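You operate a simulated robot arm through the tools that you are given. There is no shell and no other tool.

The job below is to be done with a simulated two-armed robot. You get a single attempt, and the scene is never put back.

Task
Carry the blue ribbon tray with both arms and set it on the top of the blue-drawer bench.

The check looks at the end state, three seconds after you hand in, the way a careful person would. Anything else that was tipped, shoved, dropped, spilled or broken makes it a failure.

Robot
Two 7-joint arms with two-finger parallel grippers on one trunk, on a base that moves. Base frame: it is fixed to the floor where the robot stands at the start and does not move with it; the origin is under the middle of the robot, x ahead of it, y to its left, z up. Lengths are in m, angles in degrees, forces in N, time in s.
The left shoulder is at the start at [0.02, 0.138, 1.25], the right one opposite. With the tool pointing down near the work surface each hand reaches from about 0.1 to 0.5 m from the robot's upright axis, wherever it stands, measured 20 degrees to its own side. Places, roughly: blue ribbon tray [2.25, 2.25, 1]; top of the blue-drawer bench [2.1, -1.6, 0.8]. Payload 1.57 kg a hand.
The tool frame of a hand sits at the grasp point between the pads (the TCP): z along the fingers, y along the line on which they close. The tips reach 0.03 m beyond it. Largest opening 0.08 m; finger width 0.017, thickness 0.012; the body of the gripper, 0.04 by 0.082 m, starts 0.08 m behind the TCP.
Orientation is that of the tool frame in the base frame, as a unit quaternion [x, y, z, w]. With the fingers straight down and closing along the base's y, the tool's x points along the base's -x, its y along +y and its z along -z.

Tools
- The arms move only by the tool send_rows. It takes "left_commands", "right_commands" or both (then of equal length, played together; a hand with none holds still); each is one flat list of numbers, 7 for each row, row after row: the shift along the tool's x, y, z in m, then the turn, a rotation vector about the tool's x, y, z in degrees, then the opening, from 0 (shut) to 1 (fully open). In form: [dx, dy, dz, wx, wy, wz, jaw, dx, dy, dz, wx, wy, wz, jaw, ...]. A call has 1 to 20 rows; each row is the pose to reach, as a shift and turn from the pose commanded when the call began, along the tool's axes at that moment. Rows are played at 5 a second. More than 0.05 m and 8.6 degrees between two rows, or a gripper value outside its range, and nothing of the call is played. A pose out of reach is approached as far as the arm can. The call stops where the force on the tool passes 40 N (or 10 N more than at its start, if that is more) or the arm is blocked; 0.2 s more then pass. The fingers move at their own pace (about 0.045 m/s each) and stop on an object; they squeeze with about 33 N. The grip force told is the motor's: it shows also when the fingers shut on nothing. Time passes only in rows, and 0.2 s behind the last, so rows that repeat a pose let the fingers close. It gives the time, the measured TCP pose, the force on the tool (base axes), the opening and the grip force at its end, in the units of the frame above (readings bear some noise), with the torque about the TCP (base axes, N m) and any sound that the robot's microphone picked up.
- Cameras (640 x 400 px; columns grow to the right, rows downward): "scene" is now at [0.1929, -0.0028, 1.1618]; the picture's right is [-0.03, -1.00, 0.00], its down [-0.28, 0.01, -0.96] and it looks along [0.96, -0.03, -0.28] (base axes); focal length 214 px, centre (320, 200). "left" rides on the left gripper at [0.072, 0.007, -0.122] in its tool frame; the picture's right is [-0.09, 1.00, 0.00], its down [-0.84, -0.08, -0.54] and it looks along [-0.54, -0.05, 0.84] (tool axes); focal length 238 px, centre (320, 200). "right" rides on the right gripper at [0.072, -0.007, -0.122] in its tool frame; the picture's right is [0.09, 1.00, 0.00], its down [-0.84, 0.08, -0.54] and it looks along [-0.54, 0.05, 0.84] (tool axes); focal length 238 px, centre (320, 200). There is no depth. A picture from a camera that has moved, and an enlarged one, comes with that camera's place and axes in the base frame and with its lens.
- capture(camera): a new picture of that camera. No time passes.
- move_column(by): slides the trunk up (or, below 0, down) by that many m; the arms and the scene camera ride with it, the base frame stays. It gives what a move gives, with no picture.
- base_move(legs): drives the robot by 1 to 6 legs, each [ahead, left, turn to the left] in m, m and degrees, along the robot's own axes; the way and the turn of a leg run together, so that a leg with both is an arc; at most 1.5 m and 180 degrees a leg. The arms and the cameras ride along, it lands a little off, and it stops where it bumps. It gives what a move gives.
- pan_tilt(pan, tilt): turns the head with the scene camera to pan (to the left, within 60 degrees either way) and tilt (down, from -29 to 69), counted from straight ahead of the robot. It gives what a move gives.
- close_up(camera, box): a new picture of the part [left, top, right, bottom] of that camera's present view, enlarged. No time passes.
- hand_in(): hands the job in; it is judged then, once.

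Places have to be worked out from the pictures, the camera data and where the tool is seen. Open the grippers and draw the arms clear of the work before you hand the job in, unless the task says otherwise.

The tools are called after "Request:" as a command line: name --argument value ..., lists and objects as JSON in quotes. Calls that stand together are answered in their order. send_rows: Moves the arms, as the interface text tells. Its arguments: {"type":"object","properties":{"left_commands":{"type":"array"},"right_commands":{"type":"array"}},"required":[]} The other tools are called the same way: move_column (by) moves the trunk up or down; base_move (legs) drives the base; pan_tilt (pan, tilt) turns the head that bears the scene camera; capture (camera) takes a picture; close_up (camera, box) takes an enlarged picture of a part of a camera's view; hand_in () hands the job in.

At the start:

```text
clock: 0.0
left_tool_pos: [0.369, 0.1296, 1.1397]
left_orientation: [-0.003, 0.997, 0.0, -0.082]
left_wrist_force: [-0.1, -0.6, 0.1]
left_torque: [-0.02, 0.01, -0.01]
left_finger_gap: 0.08
left_finger_force: 0.0
right_tool_pos: [0.4112, -0.2074, 1.1388]
right_orientation: [0.0, 1.0, 0.0, 0.0]
right_wrist_force: [-0.1, 0.5, -0.3]
right_torque: [0.0, -0.02, 0.0]
right_finger_gap: 0.0798
right_finger_force: 0.2
trunk travel left (down, up): [-0.625, 0.615]
robot x, y, heading: [-0.0033, 0.0006, 0.2]
head pan, tilt (commanded): [-1.9, 16.3]
```

scene: 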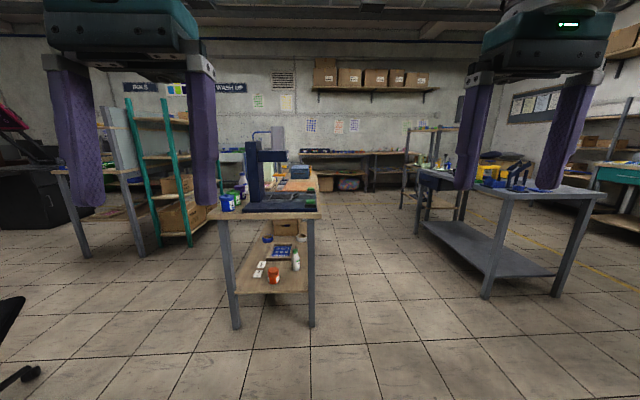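
right: 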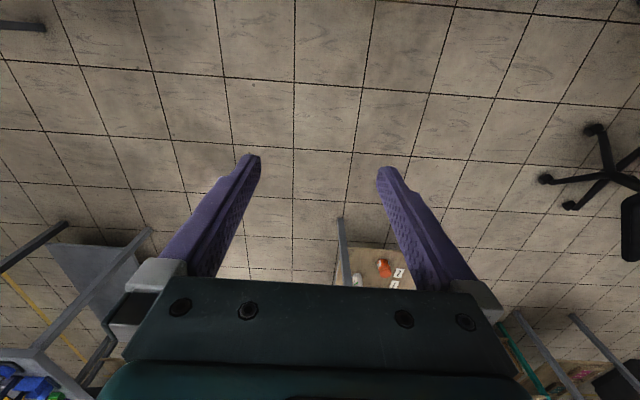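
left: 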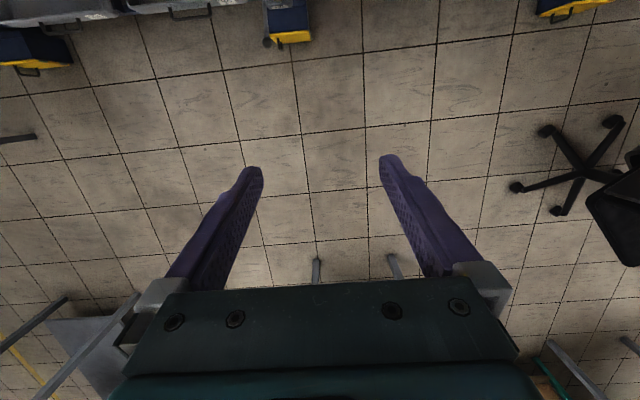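

The first picture shows a table ahead, shelves to the left and a bench to the right. I look to the left, toward the tray's rough place.

Request:
pan_tilt --pan 45 --tilt 15

Request:
capture --camera "scene"

```text
clock: 1.1
left_tool_pos: [0.3693, 0.1289, 1.1373]
left_orientation: [-0.003, 0.997, 0.0, -0.083]
left_wrist_force: [-0.7, -0.5, -0.5]
left_torque: [0.03, 0.01, -0.03]
left_finger_gap: 0.0801
left_finger_force: 0.0
right_tool_pos: [0.4096, -0.2063, 1.1386]
right_orientation: [0.0, 1.0, 0.0, 0.0]
right_wrist_force: [-0.2, 0.1, -0.1]
right_torque: [0.01, -0.01, 0.0]
right_finger_gap: 0.08
right_finger_force: 0.2
trunk travel left (down, up): [-0.625, 0.615]
robot x, y, heading: [-0.0005, 0.0011, -0.2]
head pan, tilt (commanded): [45.0, 15.0]
```

```text
taken
camera scene: at [0.1657, 0.0663, 1.1639], right [0.71, -0.71, 0.0], down [-0.18, -0.18, -0.97], along [0.68, 0.68, -0.26], focal length 214 px, centre (320, 200)
```

scene: 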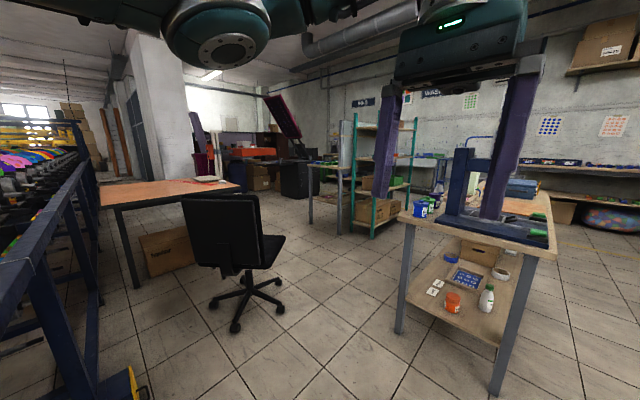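

At the tray's rough place (about pixel 315,156) there is a grey-legged table beside green shelving. I zoom in there.

Request:
close_up --camera "scene" --box '[260, 110, 420, 210]'

Request:
close_up --camera "scene" --box '[380, 120, 640, 290]'

Request:
pan_tilt --pan -40 --tilt 15

Request:
capture --camera "scene"

```text
4.00 times, centred on (340, 160) of scene
camera zoom: at [0.1657, 0.0663, 1.1639], right [0.71, -0.71, 0.0], down [-0.18, -0.18, -0.97], along [0.68, 0.68, -0.26], focal length 858 px, centre (240, 360)
```

zoom: 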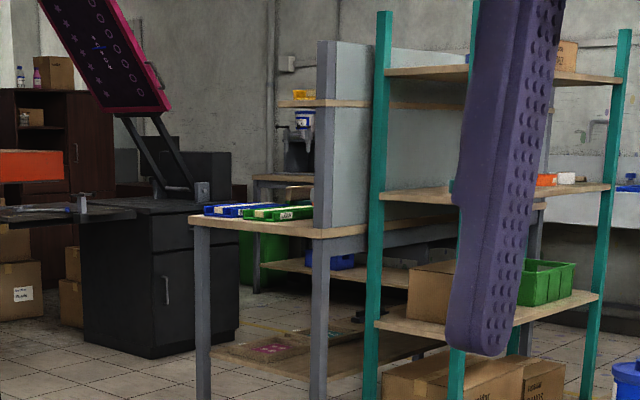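

```text
2.35 times, centred on (510, 205) of scene
camera zoom: at [0.1657, 0.0663, 1.1639], right [0.71, -0.71, 0.0], down [-0.18, -0.18, -0.97], along [0.68, 0.68, -0.26], focal length 505 px, centre (-127, 188)
```

zoom: 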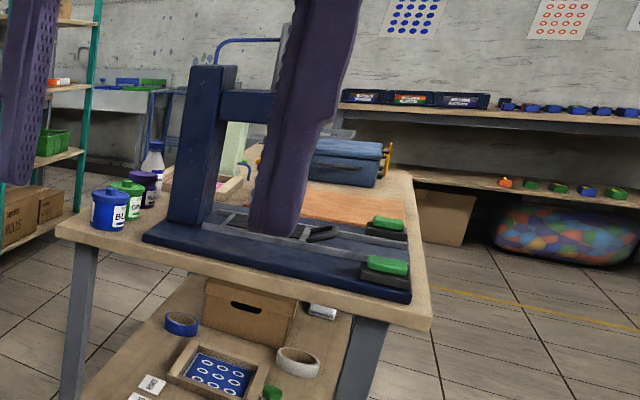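

```text
clock: 2.7
left_tool_pos: [0.3692, 0.1298, 1.1388]
left_orientation: [-0.003, 0.997, 0.0, -0.083]
left_wrist_force: [-0.1, 0.9, 0.1]
left_torque: [-0.02, 0.02, 0.0]
left_finger_gap: 0.08
left_finger_force: 0.0
right_tool_pos: [0.4083, -0.2075, 1.139]
right_orientation: [0.001, 1.0, 0.0, 0.0]
right_wrist_force: [-0.5, -0.2, -0.2]
right_torque: [-0.02, -0.02, 0.01]
right_finger_gap: 0.08
right_finger_force: 0.0
trunk travel left (down, up): [-0.625, 0.615]
robot x, y, heading: [0.0009, -0.0038, -0.1]
head pan, tilt (commanded): [-40.0, 15.0]
```

```text
taken
camera scene: at [0.1711, -0.0597, 1.1639], right [-0.64, -0.77, 0.0], down [-0.2, 0.17, -0.97], along [0.74, -0.62, -0.26], focal length 214 px, centre (320, 200)
```

scene: 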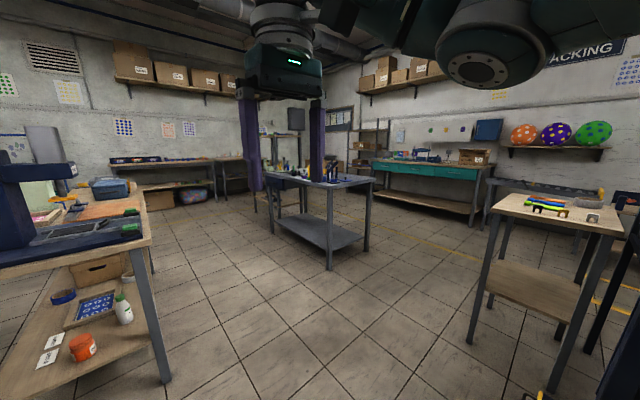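

The table left at (2.2,2.2) holds blue and green trays; the bench on the right near (2.1,-1.6) is the grey one. I zoom in on that bench.

Request:
close_up --camera "scene" --box '[230, 120, 410, 280]'

Request:
close_up --camera "scene" --box '[360, 110, 640, 280]'

```text
2.50 times, centred on (320, 200) of scene
camera zoom: at [0.1711, -0.0597, 1.1639], right [-0.64, -0.77, 0.0], down [-0.2, 0.17, -0.97], along [0.74, -0.62, -0.26], focal length 536 px, centre (320, 200)
```

zoom: 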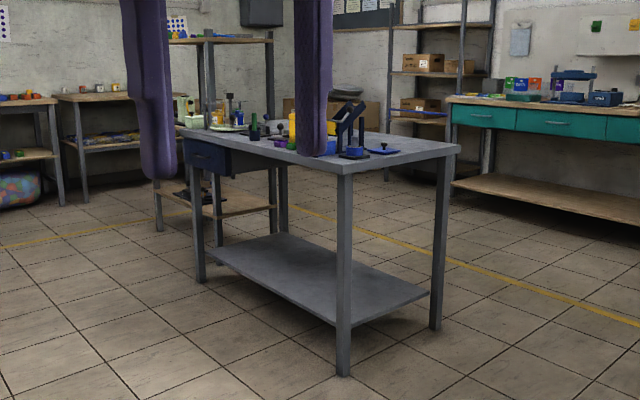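

```text
2.29 times, centred on (500, 195) of scene
camera zoom: at [0.1711, -0.0597, 1.1639], right [-0.64, -0.77, 0.0], down [-0.2, 0.17, -0.97], along [0.74, -0.62, -0.26], focal length 490 px, centre (-91, 211)
```

zoom: 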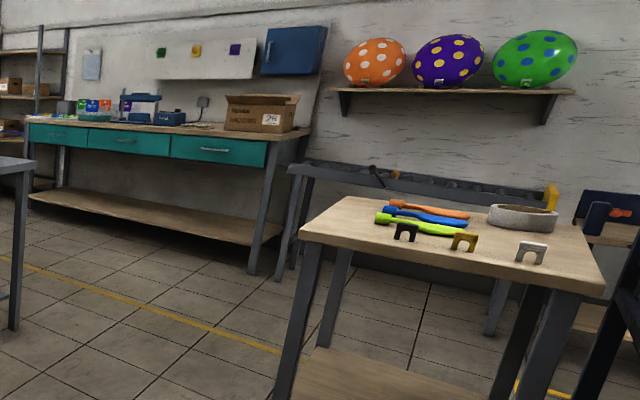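

The bench with the navy drawer on its left end is the goal. Before driving I look down on the passage between the chair and the centre table.

Request:
pan_tilt --pan 50 --tilt 35

Request:
capture --camera "scene"

Request:
pan_tilt --pan 0 --tilt 69

Request:
capture --camera "scene"

```text
clock: 4.4
left_tool_pos: [0.3695, 0.13, 1.1382]
left_orientation: [-0.004, 0.997, 0.0, -0.082]
left_wrist_force: [0.7, -0.2, -0.5]
left_torque: [0.01, 0.01, 0.01]
left_finger_gap: 0.0799
left_finger_force: 0.0
right_tool_pos: [0.4102, -0.2073, 1.139]
right_orientation: [0.001, 1.0, 0.001, -0.001]
right_wrist_force: [-0.3, -0.3, -0.1]
right_torque: [-0.01, 0.0, 0.0]
right_finger_gap: 0.0798
right_finger_force: 0.0
trunk travel left (down, up): [-0.625, 0.615]
robot x, y, heading: [-0.0049, 0.0013, 0.0]
head pan, tilt (commanded): [50.0, 35.0]
```

```text
taken
camera scene: at [0.1562, 0.0677, 1.1319], right [0.77, -0.64, 0.0], down [-0.37, -0.44, -0.82], along [0.53, 0.63, -0.57], focal length 214 px, centre (320, 200)
```

scene: 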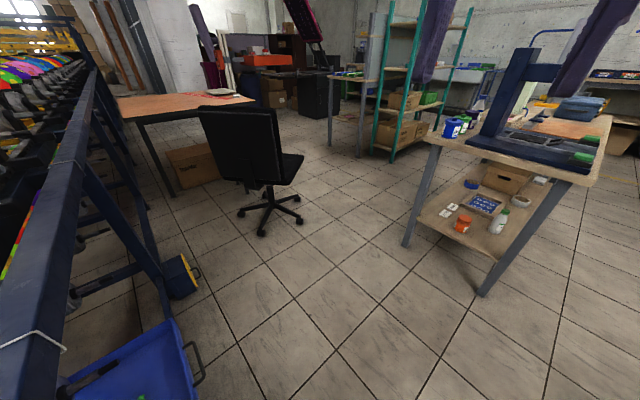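

```text
clock: 5.6
left_tool_pos: [0.3686, 0.1299, 1.138]
left_orientation: [-0.004, 0.997, -0.001, -0.082]
left_wrist_force: [0.0, 0.6, 0.8]
left_torque: [0.01, 0.02, 0.01]
left_finger_gap: 0.0799
left_finger_force: 0.0
right_tool_pos: [0.409, -0.2073, 1.1388]
right_orientation: [0.0, 1.0, 0.001, 0.0]
right_wrist_force: [0.2, -0.1, -0.5]
right_torque: [0.01, 0.02, -0.02]
right_finger_gap: 0.0801
right_finger_force: 0.0
trunk travel left (down, up): [-0.625, 0.615]
robot x, y, heading: [0.0024, 0.0003, 0.0]
head pan, tilt (commanded): [0.0, 68.8]
```

```text
taken
camera scene: at [0.1555, 0.0003, 1.0883], right [0.0, -1.0, 0.0], down [-0.93, 0.0, -0.36], along [0.36, 0.0, -0.93], focal length 214 px, centre (320, 200)
```

scene: 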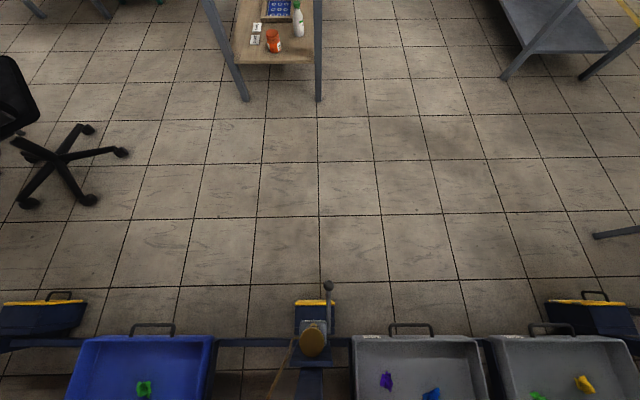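

The floor view puts the chair's feet reaching to about (0.9,1.15) and (1.07,1.44), and the centre table's corner at about (1.2,0.5), so there is about 0.7 m between them. I raise the trunk so the hands clear the furniture and make the first short leg.

Request:
move_column --by 0.2

Request:
base_move --legs '[[0.3, 0.45, 0]]'

Request:
pan_tilt --pan 45 --tilt 50

Request:
capture --camera "scene"

```text
clock: 7.7
left_tool_pos: [0.3688, 0.1296, 1.3378]
left_orientation: [-0.004, 0.997, 0.0, -0.083]
left_wrist_force: [0.1, -0.7, 0.7]
left_torque: [-0.03, 0.02, -0.02]
left_finger_gap: 0.0799
left_finger_force: 0.1
right_tool_pos: [0.4093, -0.2075, 1.3387]
right_orientation: [0.0, 1.0, 0.0, -0.001]
right_wrist_force: [-0.8, -0.2, -0.1]
right_torque: [-0.03, -0.04, 0.01]
right_finger_gap: 0.0798
right_finger_force: 0.0
trunk travel left (down, up): [-0.825, 0.415]
robot x, y, heading: [-0.0008, 0.0014, -0.2]
head pan, tilt (commanded): [0.0, 68.8]
```

```text
clock: 10.9
left_tool_pos: [0.6736, 0.5784, 1.3377]
left_orientation: [0.001, 0.997, -0.001, -0.084]
left_wrist_force: [0.2, 0.0, -0.4]
left_torque: [-0.01, 0.03, -0.03]
left_finger_gap: 0.08
left_finger_force: 0.1
right_tool_pos: [0.7111, 0.2405, 1.3385]
right_orientation: [0.003, 1.0, 0.0, 0.0]
right_wrist_force: [1.0, -0.5, 0.0]
right_torque: [0.02, 0.04, 0.02]
right_finger_gap: 0.0801
right_finger_force: 0.1
trunk travel left (down, up): [-0.825, 0.415]
robot x, y, heading: [0.302, 0.4487, -0.5]
head pan, tilt (commanded): [0.0, 68.8]
```

```text
clock: 12.0
left_tool_pos: [0.6734, 0.5776, 1.3381]
left_orientation: [0.001, 0.997, 0.0, -0.083]
left_wrist_force: [0.7, -0.2, 0.0]
left_torque: [0.02, 0.0, -0.01]
left_finger_gap: 0.0802
left_finger_force: 0.0
right_tool_pos: [0.7116, 0.2407, 1.3401]
right_orientation: [0.003, 1.0, 0.0, 0.001]
right_wrist_force: [0.5, -0.2, -0.9]
right_torque: [0.0, -0.01, -0.01]
right_finger_gap: 0.08
right_finger_force: 0.1
trunk travel left (down, up): [-0.825, 0.415]
robot x, y, heading: [0.3002, 0.4505, -0.5]
head pan, tilt (commanded): [45.0, 50.0]
```

```text
taken
camera scene: at [0.4582, 0.5048, 1.3101], right [0.7, -0.71, 0.0], down [-0.55, -0.54, -0.64], along [0.46, 0.45, -0.77], focal length 214 px, centre (320, 200)
```

scene: 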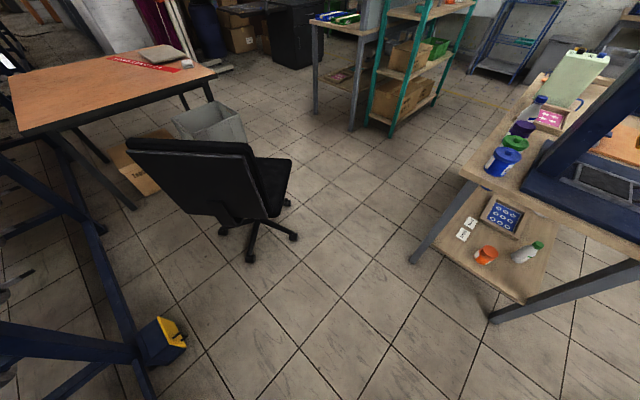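

The chair's nearest foot is at about (0.875,1.165) and the table top's corner at about (1.19,0.53), so the gap's middle is near (1.03,0.85). I turn about 29 degrees and drive straight through it.

Request:
base_move --legs '[[0, 0, 29], [0.83, 0, 0]]'

Request:
pan_tilt --pan 30 --tilt 40

Request:
capture --camera "scene"

```text
clock: 17.9
left_tool_pos: [1.2927, 1.1446, 1.337]
left_orientation: [-0.254, 0.964, -0.022, -0.08]
left_wrist_force: [0.1, 0.1, -0.1]
left_torque: [0.0, 0.01, -0.01]
left_finger_gap: 0.0799
left_finger_force: 0.0
right_tool_pos: [1.4928, 0.8711, 1.3386]
right_orientation: [-0.252, 0.968, 0.0, 0.0]
right_wrist_force: [0.4, -0.2, -0.1]
right_torque: [-0.02, -0.01, -0.01]
right_finger_gap: 0.0799
right_finger_force: 0.1
trunk travel left (down, up): [-0.825, 0.415]
robot x, y, heading: [1.0354, 0.8567, 29.6]
head pan, tilt (commanded): [45.0, 50.0]
```

```text
clock: 18.6
left_tool_pos: [1.2919, 1.1455, 1.3374]
left_orientation: [-0.255, 0.963, -0.022, -0.081]
left_wrist_force: [0.9, -0.1, -0.6]
left_torque: [0.04, 0.0, 0.01]
left_finger_gap: 0.08
left_finger_force: 0.0
right_tool_pos: [1.4932, 0.8719, 1.339]
right_orientation: [-0.252, 0.968, -0.001, 0.001]
right_wrist_force: [0.7, -0.2, 0.2]
right_torque: [-0.01, 0.0, 0.01]
right_finger_gap: 0.08
right_finger_force: 0.1
trunk travel left (down, up): [-0.825, 0.415]
robot x, y, heading: [1.0305, 0.8537, 29.2]
head pan, tilt (commanded): [30.0, 40.0]
```

```text
taken
camera scene: at [1.1643, 0.9744, 1.3243], right [0.86, -0.51, 0.0], down [-0.33, -0.55, -0.77], along [0.39, 0.66, -0.64], focal length 214 px, centre (320, 200)
```

scene: 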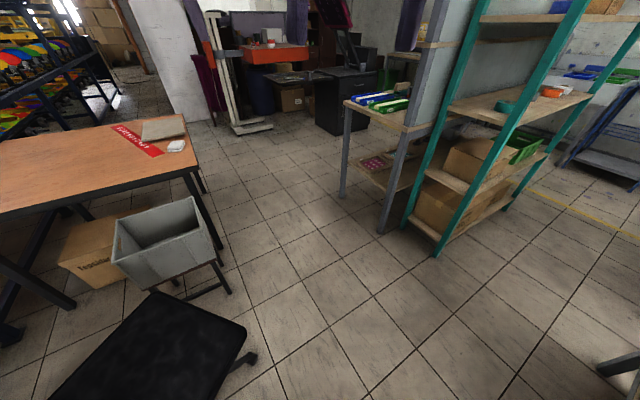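

I passed the gap cleanly. The tray table's feet are at about (2.21,2.29) and (2.22,1.74), and a grey bin's edge is near (1.05,1.83). I drive on and strafe to stand in front of the table, facing +x.

Request:
base_move --legs '[[0.58, 0, 0], [0, 0, -29.3], [0, 0.85, 0]]'

Request:
pan_tilt --pan 0 --tilt 35

Request:
capture --camera "scene"

```text
clock: 27.5
left_tool_pos: [1.9192, 2.0963, 1.3375]
left_orientation: [-0.001, 0.997, 0.0, -0.084]
left_wrist_force: [-1.1, -0.4, -0.1]
left_torque: [-0.01, 0.0, 0.01]
left_finger_gap: 0.0802
left_finger_force: 0.0
right_tool_pos: [1.9572, 1.7594, 1.339]
right_orientation: [0.002, 1.0, 0.0, 0.0]
right_wrist_force: [-0.1, 0.2, 0.9]
right_torque: [-0.03, -0.03, 0.0]
right_finger_gap: 0.0799
right_finger_force: 0.1
trunk travel left (down, up): [-0.825, 0.415]
robot x, y, heading: [1.5469, 1.9694, -0.5]
head pan, tilt (commanded): [30.0, 40.0]
```

```text
clock: 28.4
left_tool_pos: [1.9193, 2.0971, 1.3371]
left_orientation: [-0.001, 0.997, 0.0, -0.083]
left_wrist_force: [0.2, -0.1, -0.3]
left_torque: [0.03, 0.0, 0.0]
left_finger_gap: 0.0799
left_finger_force: 0.1
right_tool_pos: [1.9582, 1.7588, 1.3388]
right_orientation: [0.002, 1.0, 0.0, -0.001]
right_wrist_force: [-0.5, 0.7, 0.3]
right_torque: [0.01, 0.0, 0.02]
right_finger_gap: 0.08
right_finger_force: 0.1
trunk travel left (down, up): [-0.825, 0.415]
robot x, y, heading: [1.5513, 1.971, -0.4]
head pan, tilt (commanded): [0.0, 35.0]
```

```text
taken
camera scene: at [1.7375, 1.968, 1.3319], right [-0.01, -1.0, 0.0], down [-0.57, 0.0, -0.82], along [0.82, 0.0, -0.57], focal length 214 px, centre (320, 200)
```

scene: 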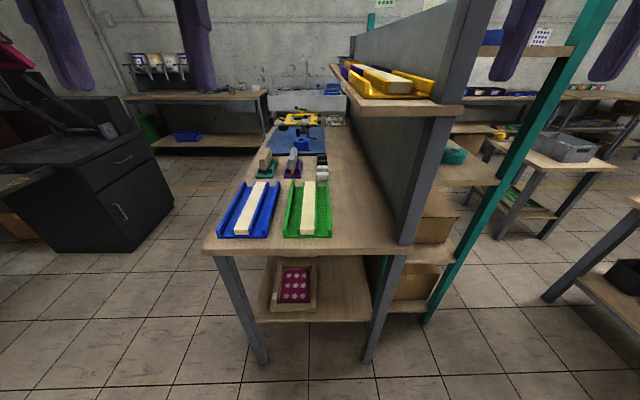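

A blue tray and a green one lie side by side at the table's near edge, each with a pale strip in the middle. I zoom in on them.

Request:
close_up --camera "scene" --box '[190, 140, 350, 260]'

Request:
capture --camera "left"

Request:
capture --camera "right"

```text
3.33 times, centred on (270, 200) of scene
camera zoom: at [1.7375, 1.968, 1.3319], right [-0.01, -1.0, 0.0], down [-0.57, 0.0, -0.82], along [0.82, 0.0, -0.57], focal length 715 px, centre (487, 200)
```

zoom: 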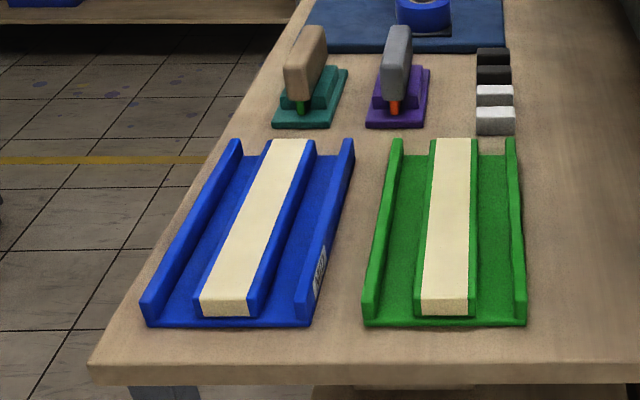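

```text
taken
camera left: at [1.8684, 2.1027, 1.4711], right [0.09, 1.0, -0.01], down [0.92, -0.08, 0.39], along [0.39, -0.05, -0.92], focal length 238 px, centre (320, 200)
```

left: 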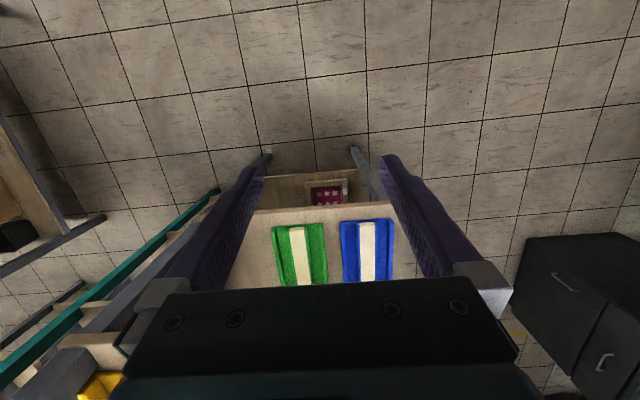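

```text
taken
camera right: at [1.8875, 1.7524, 1.4617], right [-0.09, 1.0, 0.0], down [0.84, 0.07, 0.54], along [0.54, 0.05, -0.84], focal length 238 px, centre (320, 200)
```

right: 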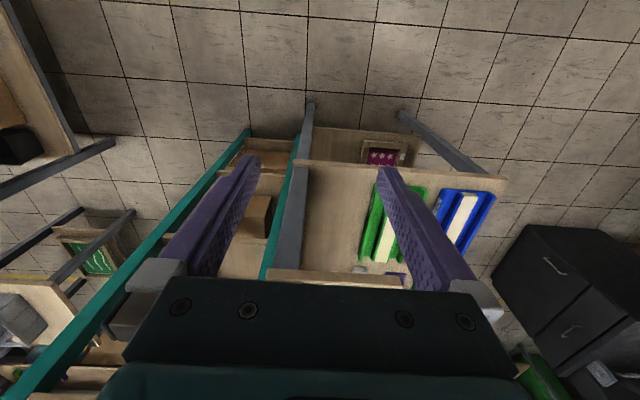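

The blue tray is about 0.146 m wide (y 2.124–2.27) and 0.28 m long (x 2.19–2.47) on a table about 0.87 high, with thin upright rails on both long sides. A panel stands at about y=1.74, so I check where my right elbow is before coming nearer.

Request:
pan_tilt --pan -60 --tilt -20

Request:
capture --camera "scene"

Request:
pan_tilt --pan 0 --tilt 0

Request:
capture --camera "scene"

```text
clock: 29.7
left_tool_pos: [1.92, 2.0963, 1.3374]
left_orientation: [-0.001, 0.996, 0.0, -0.085]
left_wrist_force: [0.1, 0.8, 0.6]
left_torque: [0.01, 0.01, -0.01]
left_finger_gap: 0.08
left_finger_force: 0.0
right_tool_pos: [1.9577, 1.759, 1.3381]
right_orientation: [0.002, 1.0, 0.0, 0.0]
right_wrist_force: [-0.2, -0.2, -0.7]
right_torque: [-0.03, 0.01, -0.01]
right_finger_gap: 0.0799
right_finger_force: 0.1
trunk travel left (down, up): [-0.825, 0.415]
robot x, y, heading: [1.5507, 1.9707, -0.3]
head pan, tilt (commanded): [-60.0, -20.0]
```

```text
taken
camera scene: at [1.6871, 1.9025, 1.4173], right [-0.87, -0.49, 0.0], down [0.17, -0.3, -0.94], along [0.47, -0.82, 0.34], focal length 214 px, centre (320, 200)
```

scene: 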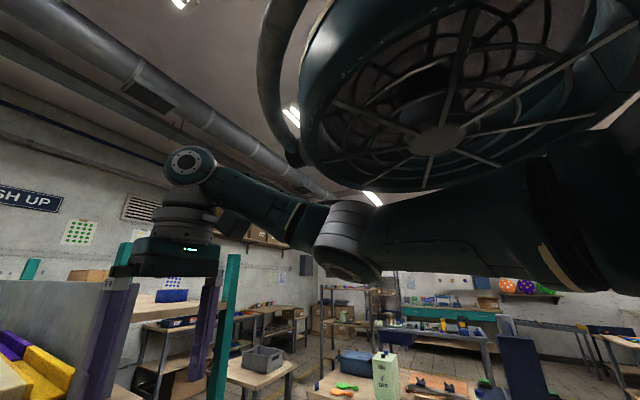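

```text
clock: 31.0
left_tool_pos: [1.9193, 2.0959, 1.3378]
left_orientation: [-0.001, 0.996, 0.0, -0.084]
left_wrist_force: [0.5, -0.5, -0.2]
left_torque: [0.01, 0.03, 0.04]
left_finger_gap: 0.0801
left_finger_force: 0.1
right_tool_pos: [1.9588, 1.7586, 1.3393]
right_orientation: [0.003, 1.0, 0.0, 0.0]
right_wrist_force: [-0.1, -0.8, -0.1]
right_torque: [0.02, -0.03, 0.03]
right_finger_gap: 0.0802
right_finger_force: 0.0
trunk travel left (down, up): [-0.825, 0.415]
robot x, y, heading: [1.5514, 1.9662, -0.3]
head pan, tilt (commanded): [0.0, 0.0]
```

```text
taken
camera scene: at [1.7395, 1.9679, 1.3881], right [-0.01, -1.0, 0.0], down [0.0, 0.0, -1.0], along [1.0, -0.01, 0.0], focal length 214 px, centre (320, 200)
```

scene: 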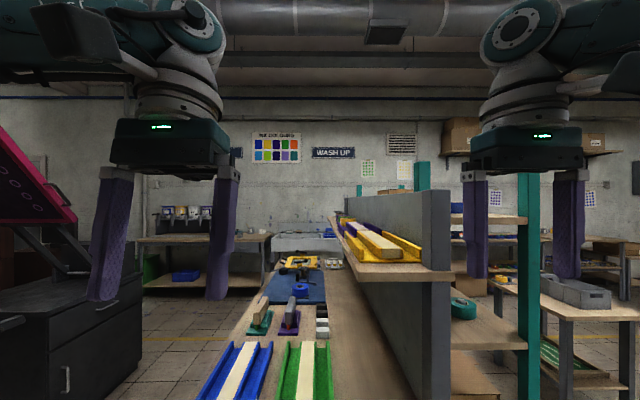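

My right elbow sticks out about 0.4 m to the side, so I must keep it clear of the panel. To learn how near I may come, I tilt the left hand backward so its camera can see my own base.

Request:
send_rows --left_commands '[0.02, 0, 0, 0, 8, 0, 1, 0.04, 0, 0, 0, 16, 0, 1, 0.06, 0, 0, 0, 24, 0, 1, 0.08, 0, 0, 0, 32, 0, 1, 0.1, 0, 0, 0, 40, 0, 1, 0.12, 0, 0, 0, 48, 0, 1]'

Request:
capture --camera "left"

```text
clock: 32.0
left_tool_pos: [1.8253, 2.1006, 1.3021]
left_orientation: [-0.008, 0.911, -0.007, -0.413]
left_wrist_force: [0.0, 0.4, -0.3]
left_torque: [0.01, 0.01, -0.01]
left_finger_gap: 0.0801
left_finger_force: 0.0
right_tool_pos: [1.9577, 1.7585, 1.339]
right_orientation: [0.004, 1.0, 0.0, 0.0]
right_wrist_force: [0.0, 0.0, -0.3]
right_torque: [-0.01, 0.02, 0.01]
right_finger_gap: 0.08
right_finger_force: 0.1
trunk travel left (down, up): [-0.825, 0.415]
robot x, y, heading: [1.551, 1.9692, -0.6]
head pan, tilt (commanded): [0.0, 0.0]
stopped in row 4 (left hand): the arm was blocked; the commanded pose is now the measured one
```

```text
taken
camera left: at [1.8693, 2.109, 1.4381], right [0.04, 1.0, -0.08], down [0.96, -0.06, -0.27], along [-0.28, -0.06, -0.96], focal length 238 px, centre (320, 200)
```

left: 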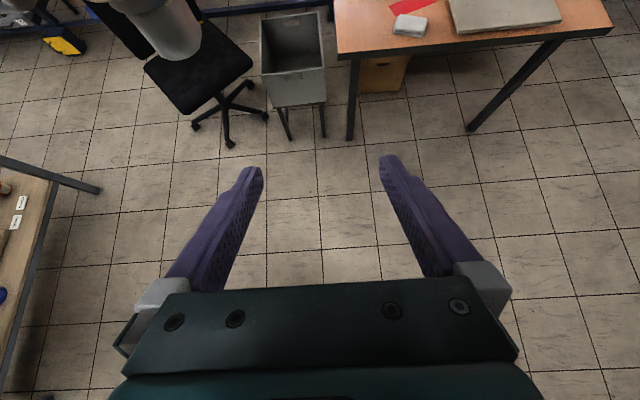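

The floor beneath me is empty: the robot hangs from above, and only a round column end is seen near the robot's axis. I zoom in to judge how low the column reaches.

Request:
close_up --camera "left" --box '[60, 0, 300, 150]'

Request:
capture --camera "right"

```text
2.67 times, centred on (180, 75) of left
camera zoom: at [1.8693, 2.109, 1.4381], right [0.04, 1.0, -0.08], down [0.96, -0.06, -0.27], along [-0.28, -0.06, -0.96], focal length 636 px, centre (693, 533)
```

zoom: 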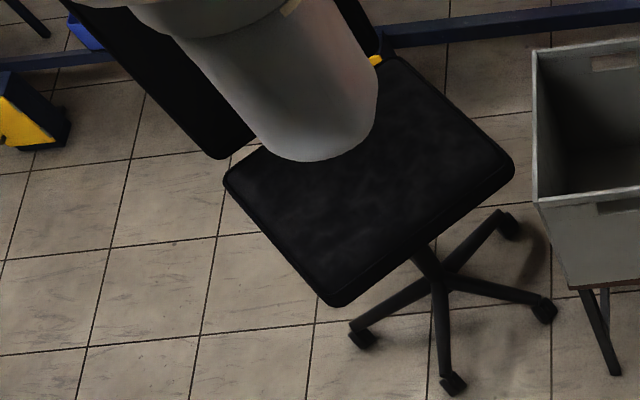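

```text
taken
camera right: at [1.8876, 1.7524, 1.4617], right [-0.09, 1.0, 0.0], down [0.84, 0.07, 0.54], along [0.54, 0.05, -0.84], focal length 238 px, centre (320, 200)
```

right: 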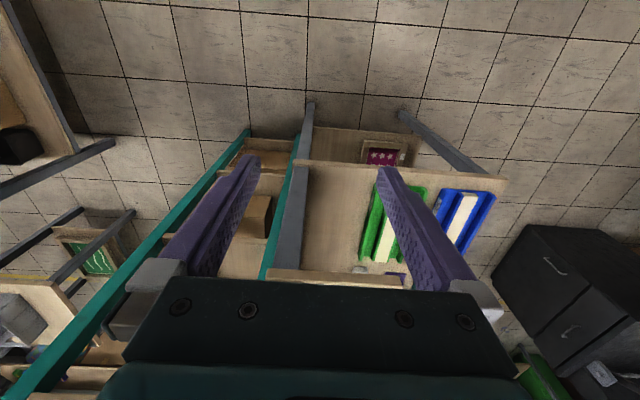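

The rendered robot has no floor base (bare tiles lie under its axis), only arms and a small head. I set the left hand upright again, so both hands point straight down before I reposition.

Request:
send_rows --left_commands '[-0.007, 0, -0.017, 0, -8.1, 0, 1, -0.014, 0, -0.035, 0, -16.2, 0, 1, -0.021, 0, -0.052, 0, -24.3, 0, 1, -0.028, 0, -0.07, 0, -32.4, 0, 1, -0.035, 0, -0.087, 0, -40.5, 0, 1, -0.0406, 0, -0.104, 0, -48.7, 0, 1]'

```text
clock: 33.4
left_tool_pos: [1.9229, 2.1023, 1.3219]
left_orientation: [-0.005, 1.0, 0.004, -0.027]
left_wrist_force: [-0.6, -0.5, 0.0]
left_torque: [0.04, -0.01, 0.01]
left_finger_gap: 0.0802
left_finger_force: 0.1
right_tool_pos: [1.9584, 1.7583, 1.3386]
right_orientation: [0.003, 1.0, 0.0, 0.0]
right_wrist_force: [-0.1, -0.1, 0.0]
right_torque: [-0.01, 0.02, 0.01]
right_finger_gap: 0.0801
right_finger_force: 0.0
trunk travel left (down, up): [-0.825, 0.415]
robot x, y, heading: [1.5525, 1.965, -0.3]
head pan, tilt (commanded): [0.0, 0.0]
```

Now I move to a stand-off point off the table's front-left corner, then turn to a heading of about −30 degrees, so the right elbow stays away from the panel.

Request:
base_move --legs '[[0.18, 0.58, 0], [0, 0, -30]]'

Request:
pan_tilt --pan 0 --tilt 45

Request:
capture --camera "scene"

```text
clock: 38.3
left_tool_pos: [2.125, 2.4924, 1.3211]
left_orientation: [0.24, 0.97, 0.009, -0.026]
left_wrist_force: [-0.2, 0.5, 0.4]
left_torque: [-0.02, 0.0, 0.02]
left_finger_gap: 0.0796
left_finger_force: 0.0
right_tool_pos: [1.9907, 2.1718, 1.3391]
right_orientation: [0.251, 0.968, 0.0, 0.0]
right_wrist_force: [0.2, 0.5, -0.1]
right_torque: [0.0, 0.01, -0.01]
right_finger_gap: 0.08
right_finger_force: 0.1
trunk travel left (down, up): [-0.825, 0.415]
robot x, y, heading: [1.7341, 2.5541, -29.3]
head pan, tilt (commanded): [0.0, 0.0]
```

```text
clock: 39.4
left_tool_pos: [2.1245, 2.491, 1.3206]
left_orientation: [0.24, 0.97, 0.01, -0.026]
left_wrist_force: [-0.6, -0.8, -0.3]
left_torque: [-0.02, -0.01, 0.01]
left_finger_gap: 0.0801
left_finger_force: 0.0
right_tool_pos: [1.991, 2.1713, 1.3391]
right_orientation: [0.251, 0.968, 0.0, 0.0]
right_wrist_force: [-0.4, 0.0, -0.7]
right_torque: [-0.02, -0.01, -0.01]
right_finger_gap: 0.0801
right_finger_force: 0.1
trunk travel left (down, up): [-0.825, 0.415]
robot x, y, heading: [1.7307, 2.5517, -29.2]
head pan, tilt (commanded): [0.0, 45.0]
```

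```text
taken
camera scene: at [1.8914, 2.4642, 1.3172], right [-0.49, -0.87, 0.0], down [-0.62, 0.34, -0.71], along [0.62, -0.34, -0.71], focal length 214 px, centre (320, 200)
```

scene: 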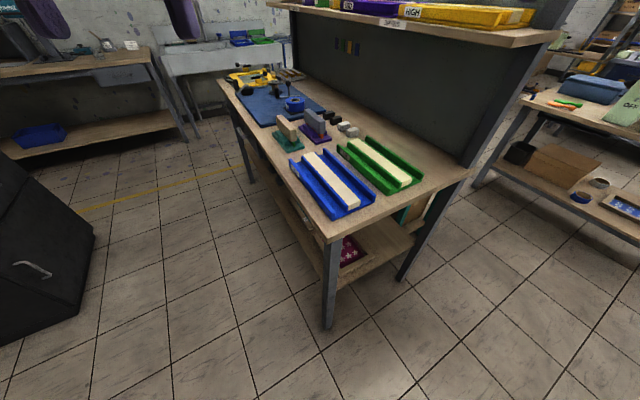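

The tray is seen well from this side. I zoom in to measure its corners.

Request:
close_up --camera "scene" --box '[270, 130, 430, 230]'

```text
4.00 times, centred on (350, 180) of scene
camera zoom: at [1.8914, 2.4642, 1.3172], right [-0.49, -0.87, 0.0], down [-0.62, 0.34, -0.71], along [0.62, -0.34, -0.71], focal length 858 px, centre (200, 280)
```

zoom: 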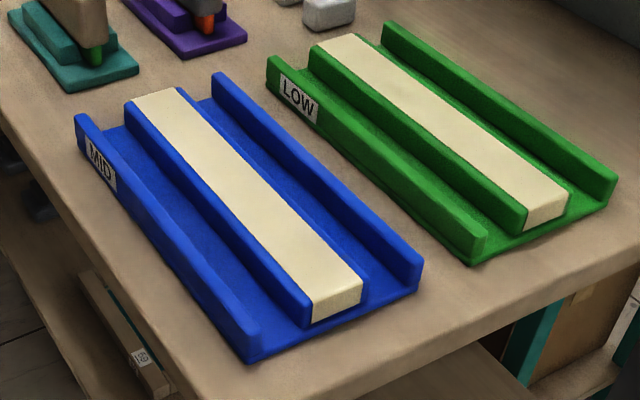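

From two views I get the table top at z≈0.885 and the tray at x 2.185–2.467, y 2.126–2.265, with rails about 0.012 thick and 0.03 high. I turn both hands to close along base y, bring them to the rail spacing (about 0.127) and half-close the jaws, still high up.

Request:
send_rows --left_commands '[0.001, -0.017, 0.004, 0.2, -0.6, -5.6, 0.8, 0.0025, -0.033, 0.008, 0.5, -1.2, -11.2, 0.6, 0.0037, -0.05, 0.012, 0.7, -1.8, -16.8, 0.5, 0.005, -0.067, 0.016, 1.0, -2.4, -22.3, 0.4, 0.0062, -0.0836, 0.02, 1.2, -3.0, -27.9, 0.375, 0.0062, -0.0836, 0.02, 1.2, -3.0, -27.9, 0.375]' --right_commands '[-0.0036, 0.03, 0.008, 0, 0, -5.8, 0.8, -0.0073, 0.06, 0.016, 0, 0, -11.6, 0.6, -0.011, 0.09, 0.023, 0, 0, -17.5, 0.5, -0.0146, 0.12, 0.031, 0, 0, -23.3, 0.4, -0.0182, 0.15, 0.039, 0, 0, -29.1, 0.375, -0.0182, 0.15, 0.039, 0, 0, -29.1, 0.375]'

Request:
capture --camera "scene"

```text
clock: 40.8
left_tool_pos: [2.0806, 2.422, 1.3023]
left_orientation: [-0.002, 1.0, -0.002, 0.0]
left_wrist_force: [0.6, 1.1, -0.2]
left_torque: [0.01, -0.03, -0.03]
left_finger_gap: 0.0301
left_finger_force: 0.0
right_tool_pos: [2.0798, 2.2919, 1.3006]
right_orientation: [-0.001, 1.0, 0.0, 0.0]
right_wrist_force: [0.1, 0.8, 0.2]
right_torque: [0.02, 0.02, 0.0]
right_finger_gap: 0.03
right_finger_force: 0.2
trunk travel left (down, up): [-0.825, 0.415]
robot x, y, heading: [1.7367, 2.5555, -29.1]
head pan, tilt (commanded): [0.0, 45.0]
```

```text
taken
camera scene: at [1.8913, 2.4642, 1.3171], right [-0.49, -0.87, 0.0], down [-0.62, 0.34, -0.71], along [0.62, -0.34, -0.71], focal length 214 px, centre (320, 200)
```

scene: 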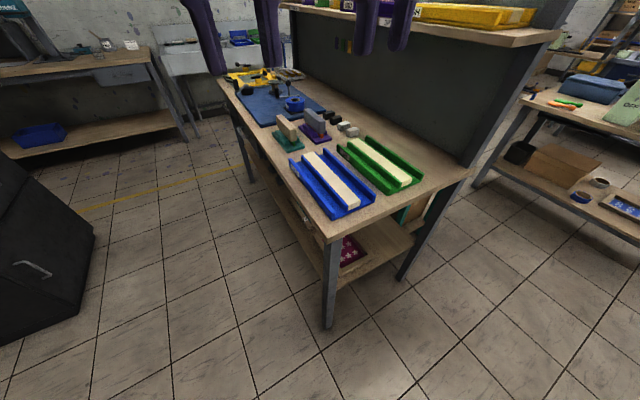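

Both hands are in place at the right spacing. I drive forward half of the way (0.15 m) and look.

Request:
base_move --legs '[[0.15, -0.01, 0]]'

Request:
capture --camera "right"

Request:
capture --camera "left"

Request:
pan_tilt --pan -60 --tilt 0

Request:
capture --camera "scene"

```text
clock: 42.2
left_tool_pos: [2.2069, 2.3391, 1.3011]
left_orientation: [-0.003, 1.0, -0.001, 0.0]
left_wrist_force: [0.6, 0.1, 0.1]
left_torque: [0.0, 0.02, -0.01]
left_finger_gap: 0.03
left_finger_force: 0.2
right_tool_pos: [2.2062, 2.2114, 1.3002]
right_orientation: [-0.001, 1.0, 0.0, 0.0]
right_wrist_force: [-0.2, -0.1, 0.4]
right_torque: [0.02, 0.03, 0.02]
right_finger_gap: 0.03
right_finger_force: 0.0
trunk travel left (down, up): [-0.825, 0.415]
robot x, y, heading: [1.8577, 2.4687, -29.3]
head pan, tilt (commanded): [0.0, 45.0]
```

```text
taken
camera right: at [2.1359, 2.2037, 1.4242], right [-0.09, 1.0, 0.0], down [0.84, 0.08, 0.54], along [0.54, 0.05, -0.84], focal length 238 px, centre (320, 200)
```

right: 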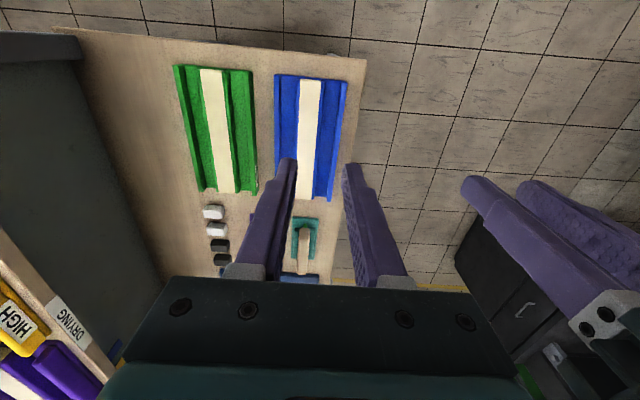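

```text
taken
camera left: at [2.1349, 2.3468, 1.4251], right [0.09, 1.0, 0.0], down [0.84, -0.07, 0.54], along [0.54, -0.05, -0.84], focal length 238 px, centre (320, 200)
```

left: 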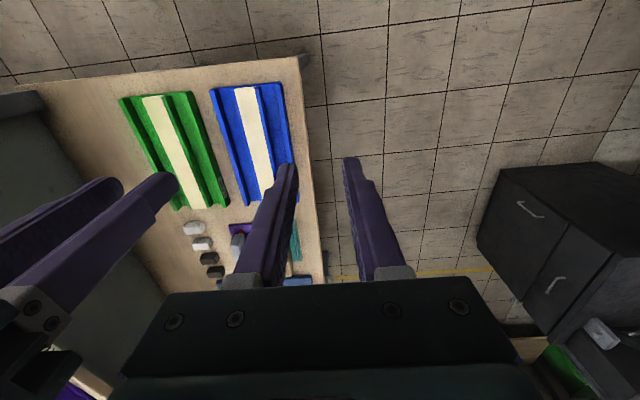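

```text
clock: 43.5
left_tool_pos: [2.2067, 2.3402, 1.302]
left_orientation: [-0.003, 1.0, -0.001, 0.0]
left_wrist_force: [0.3, -0.5, 0.1]
left_torque: [0.0, -0.01, 0.0]
left_finger_gap: 0.0298
left_finger_force: 0.1
right_tool_pos: [2.206, 2.2109, 1.3017]
right_orientation: [0.0, 1.0, 0.001, 0.0]
right_wrist_force: [-0.5, 0.0, 0.5]
right_torque: [0.0, -0.04, 0.01]
right_finger_gap: 0.0298
right_finger_force: 0.0
trunk travel left (down, up): [-0.825, 0.415]
robot x, y, heading: [1.858, 2.4717, -29.1]
head pan, tilt (commanded): [-60.0, 0.0]
```

```text
taken
camera scene: at [1.9478, 2.3321, 1.388], right [-1.0, -0.02, 0.0], down [0.0, 0.0, -1.0], along [0.02, -1.0, 0.0], focal length 214 px, centre (320, 200)
```

scene: 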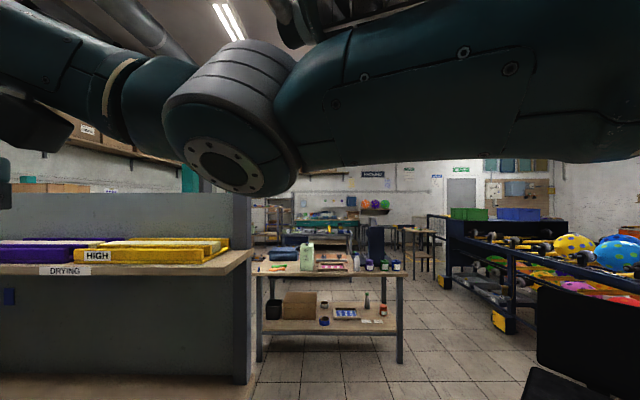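

The wrist cameras see the tray well, but my right elbow would come down past the drying shelf's edge (y≈1.9) too closely. I will instead come from the open left side with a heading of about −60 degrees, where the elbow has more room.

Request:
base_move --legs '[[0.03, 0.3, 0], [0, 0, -31]]'

Request:
pan_tilt --pan 0 --tilt 40

Request:
capture --camera "scene"

```text
clock: 47.0
left_tool_pos: [2.2593, 2.4231, 1.3012]
left_orientation: [0.267, 0.964, -0.001, -0.001]
left_wrist_force: [0.9, -1.2, 0.8]
left_torque: [-0.01, -0.03, -0.01]
left_finger_gap: 0.03
left_finger_force: 0.1
right_tool_pos: [2.1909, 2.3126, 1.3017]
right_orientation: [0.268, 0.963, 0.0, 0.0]
right_wrist_force: [-0.3, 1.0, 0.3]
right_torque: [0.0, -0.01, -0.02]
right_finger_gap: 0.0297
right_finger_force: 0.2
trunk travel left (down, up): [-0.825, 0.415]
robot x, y, heading: [2.0305, 2.7142, -60.2]
head pan, tilt (commanded): [-60.0, 0.0]
```

```text
clock: 48.3
left_tool_pos: [2.2586, 2.4236, 1.3012]
left_orientation: [0.267, 0.964, -0.001, 0.0]
left_wrist_force: [0.0, 0.3, 0.0]
left_torque: [0.0, -0.02, 0.01]
left_finger_gap: 0.0299
left_finger_force: 0.1
right_tool_pos: [2.1913, 2.3127, 1.3013]
right_orientation: [0.268, 0.964, 0.0, 0.0]
right_wrist_force: [-0.2, 0.2, 0.0]
right_torque: [0.01, -0.02, 0.02]
right_finger_gap: 0.03
right_finger_force: 0.0
trunk travel left (down, up): [-0.825, 0.415]
robot x, y, heading: [2.0275, 2.7172, -60.6]
head pan, tilt (commanded): [0.0, 40.0]
```

```text
taken
camera scene: at [2.1205, 2.5544, 1.3244], right [-0.87, -0.5, 0.0], down [-0.32, 0.56, -0.77], along [0.38, -0.67, -0.64], focal length 214 px, centre (320, 200)
```

scene: 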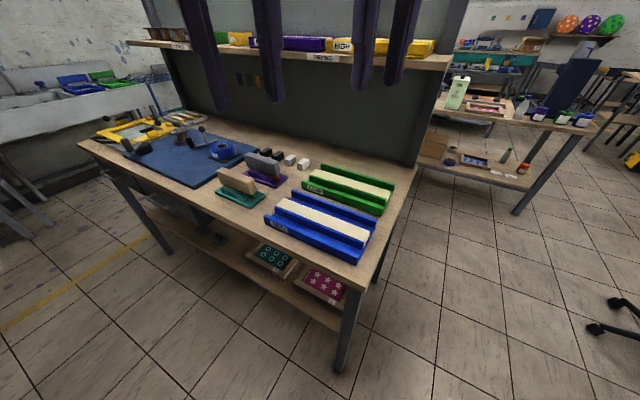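

Now at heading −60.5 with a good view. I zoom in again on the tray for a third bearing on its corners.

Request:
close_up --camera "scene" --box '[240, 160, 400, 270]'

```text
3.64 times, centred on (320, 215) of scene
camera zoom: at [2.1205, 2.5544, 1.3244], right [-0.87, -0.5, 0.0], down [-0.32, 0.56, -0.77], along [0.38, -0.67, -0.64], focal length 780 px, centre (320, 146)
```

zoom: 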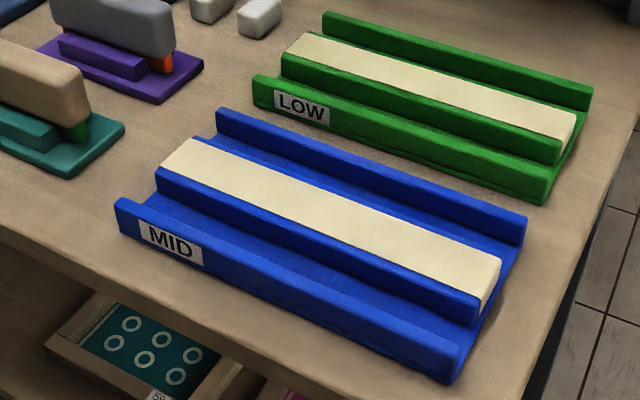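

The third view agrees: tray x 2.187–2.46, y 2.13–2.266, rail centres at y≈2.260 and y≈2.135, rail top about z=0.915. I turn the hands 31 degrees to face the rails squarely and set their spacing.

Request:
send_rows --left_commands '[0.008, -0.003, 0, 0, 0, -7.8, 0.375, 0.016, -0.006, 0, 0, 0, -15.5, 0.375, 0.024, -0.009, 0, 0, 0, -23.3, 0.375, 0.0317, -0.0113, 0, 0, 0, -31, 0.375, 0.0317, -0.0113, 0, 0, 0, -31, 0.375]' --right_commands '[-0.0085, 0.003, 0, 0, 0, -7.8, 0.375, -0.017, 0.006, 0, 0, 0, -15.5, 0.375, -0.0255, 0.009, 0, 0, 0, -23.3, 0.375, -0.034, 0.0114, 0, 0, 0, -31, 0.375, -0.034, 0.0114, 0, 0, 0, -31, 0.375]'

```text
clock: 49.5
left_tool_pos: [2.2266, 2.4309, 1.3007]
left_orientation: [-0.002, 1.0, -0.001, -0.002]
left_wrist_force: [-0.7, -0.6, -0.3]
left_torque: [-0.01, 0.01, -0.02]
left_finger_gap: 0.0301
left_finger_force: 0.1
right_tool_pos: [2.2198, 2.3067, 1.3008]
right_orientation: [0.0, 1.0, 0.0, 0.001]
right_wrist_force: [0.2, -0.8, 0.1]
right_torque: [0.02, 0.01, 0.0]
right_finger_gap: 0.03
right_finger_force: 0.0
right hand out of reach, approached as far as the arm can: row 4, 5
trunk travel left (down, up): [-0.825, 0.415]
robot x, y, heading: [2.0256, 2.7133, -60.5]
head pan, tilt (commanded): [0.0, 40.0]
```

The right hand is just at its reach limit here. I draw both hands 0.03 m nearer to the robot and will stand that much closer instead.

Request:
send_rows --left_commands '[0.008, 0.013, 0, 0, 0, 0, 0.375, 0.015, 0.026, 0, 0, 0, 0, 0.375, 0.015, 0.026, 0, 0, 0, 0, 0.375]' --right_commands '[0.008, 0.013, 0, 0, 0, 0, 0.375, 0.015, 0.026, 0, 0, 0, 0, 0.375, 0.015, 0.026, 0, 0, 0, 0, 0.375]'

```text
clock: 50.3
left_tool_pos: [2.2123, 2.4558, 1.301]
left_orientation: [0.0, 1.0, 0.0, -0.001]
left_wrist_force: [0.9, 0.5, 0.4]
left_torque: [0.03, 0.01, 0.01]
left_finger_gap: 0.0301
left_finger_force: 0.1
right_tool_pos: [2.2033, 2.3323, 1.2996]
right_orientation: [0.002, 1.0, 0.001, -0.001]
right_wrist_force: [0.6, 0.7, -0.9]
right_torque: [0.01, 0.0, 0.03]
right_finger_gap: 0.0298
right_finger_force: 0.0
trunk travel left (down, up): [-0.825, 0.415]
robot x, y, heading: [2.0291, 2.7157, -60.2]
head pan, tilt (commanded): [0.0, 40.0]
```

Hands are well set. I lower the trunk by 0.25 here, away from the shelf, then drive forward over the tray.

Request:
move_column --by -0.25

Request:
base_move --legs '[[0.12, 0, 0]]'

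Request:
capture --camera "scene"

Request:
capture --camera "right"

Request:
capture --camera "left"

```text
clock: 52.9
left_tool_pos: [2.2115, 2.4565, 1.0511]
left_orientation: [-0.001, 1.0, -0.001, -0.001]
left_wrist_force: [-0.1, 0.0, 0.5]
left_torque: [0.0, 0.0, 0.01]
left_finger_gap: 0.0301
left_finger_force: 0.0
right_tool_pos: [2.2041, 2.3309, 1.0507]
right_orientation: [0.001, 1.0, 0.0, 0.0]
right_wrist_force: [-0.3, 0.1, 0.1]
right_torque: [0.02, -0.02, 0.01]
right_finger_gap: 0.0301
right_finger_force: 0.2
trunk travel left (down, up): [-0.575, 0.665]
robot x, y, heading: [2.0301, 2.7113, -60.2]
head pan, tilt (commanded): [0.0, 40.0]
```

```text
clock: 54.1
left_tool_pos: [2.2736, 2.3514, 1.0525]
left_orientation: [-0.002, 1.0, -0.001, 0.0]
left_wrist_force: [0.1, -0.2, 0.1]
left_torque: [0.0, 0.01, -0.01]
left_finger_gap: 0.0301
left_finger_force: 0.0
right_tool_pos: [2.2653, 2.2266, 1.05]
right_orientation: [0.0, 1.0, 0.0, 0.0]
right_wrist_force: [0.2, 0.5, 0.4]
right_torque: [-0.01, 0.01, -0.02]
right_finger_gap: 0.03
right_finger_force: 0.0
trunk travel left (down, up): [-0.575, 0.665]
robot x, y, heading: [2.0878, 2.6093, -60.0]
head pan, tilt (commanded): [0.0, 40.0]
```

```text
taken
camera scene: at [2.1816, 2.4488, 1.0744], right [-0.87, -0.5, 0.0], down [-0.32, 0.56, -0.77], along [0.38, -0.66, -0.64], focal length 214 px, centre (320, 200)
```

scene: 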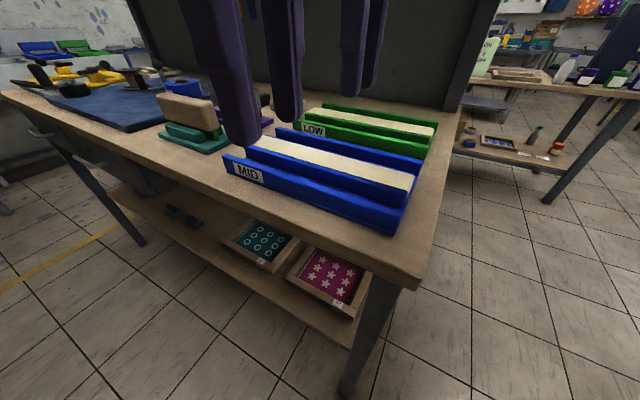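

```text
taken
camera right: at [2.1952, 2.2192, 1.173], right [-0.09, 1.0, 0.0], down [0.84, 0.08, 0.54], along [0.54, 0.05, -0.84], focal length 238 px, centre (320, 200)
```

right: 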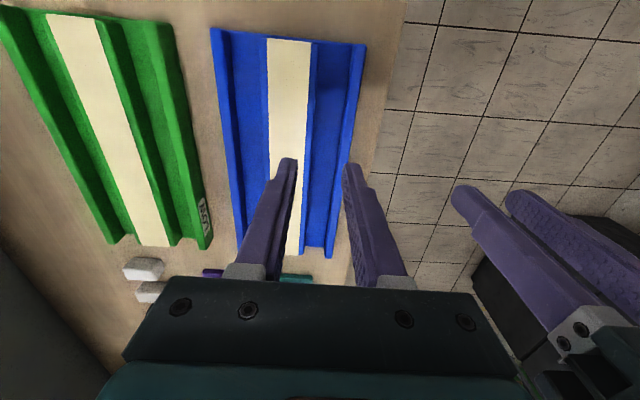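

```text
taken
camera left: at [2.2017, 2.3571, 1.1755], right [0.09, 1.0, 0.0], down [0.84, -0.07, 0.54], along [0.54, -0.05, -0.84], focal length 238 px, centre (320, 200)
```

left: 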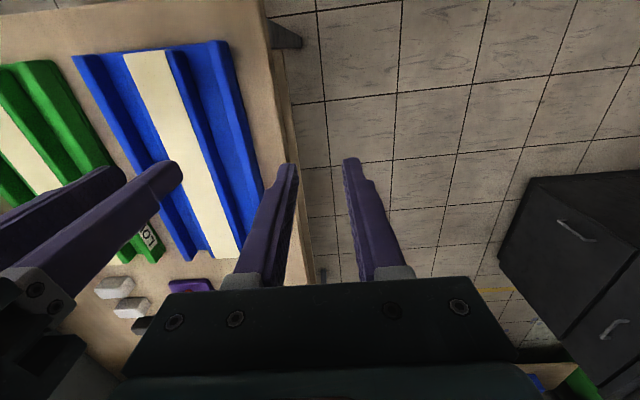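

The wrist cameras now look straight down at the tray. I zoom into both to locate the rails exactly relative to the hands.

Request:
close_up --camera "right" --box '[190, 10, 390, 270]'

Request:
close_up --camera "left" --box '[60, 20, 300, 270]'

```text
1.54 times, centred on (290, 140) of right
camera zoom: at [2.1952, 2.2192, 1.173], right [-0.09, 1.0, 0.0], down [0.84, 0.08, 0.54], along [0.54, 0.05, -0.84], focal length 367 px, centre (366, 292)
```

zoom: 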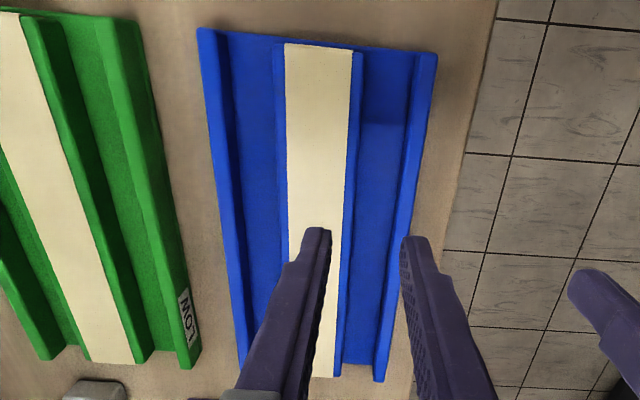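

```text
1.60 times, centred on (180, 145) of left
camera zoom: at [2.2017, 2.3571, 1.1755], right [0.09, 1.0, 0.0], down [0.84, -0.07, 0.54], along [0.54, -0.05, -0.84], focal length 381 px, centre (544, 288)
```

zoom: 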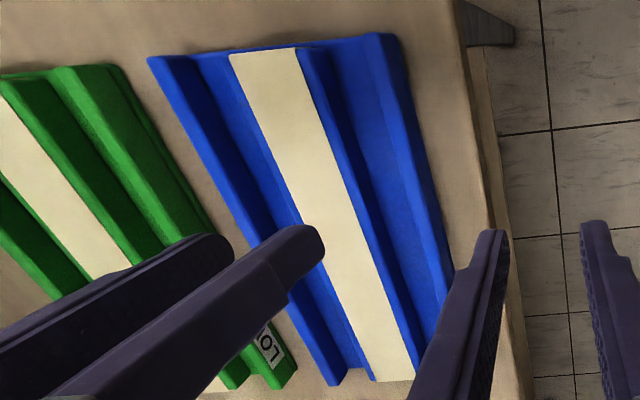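

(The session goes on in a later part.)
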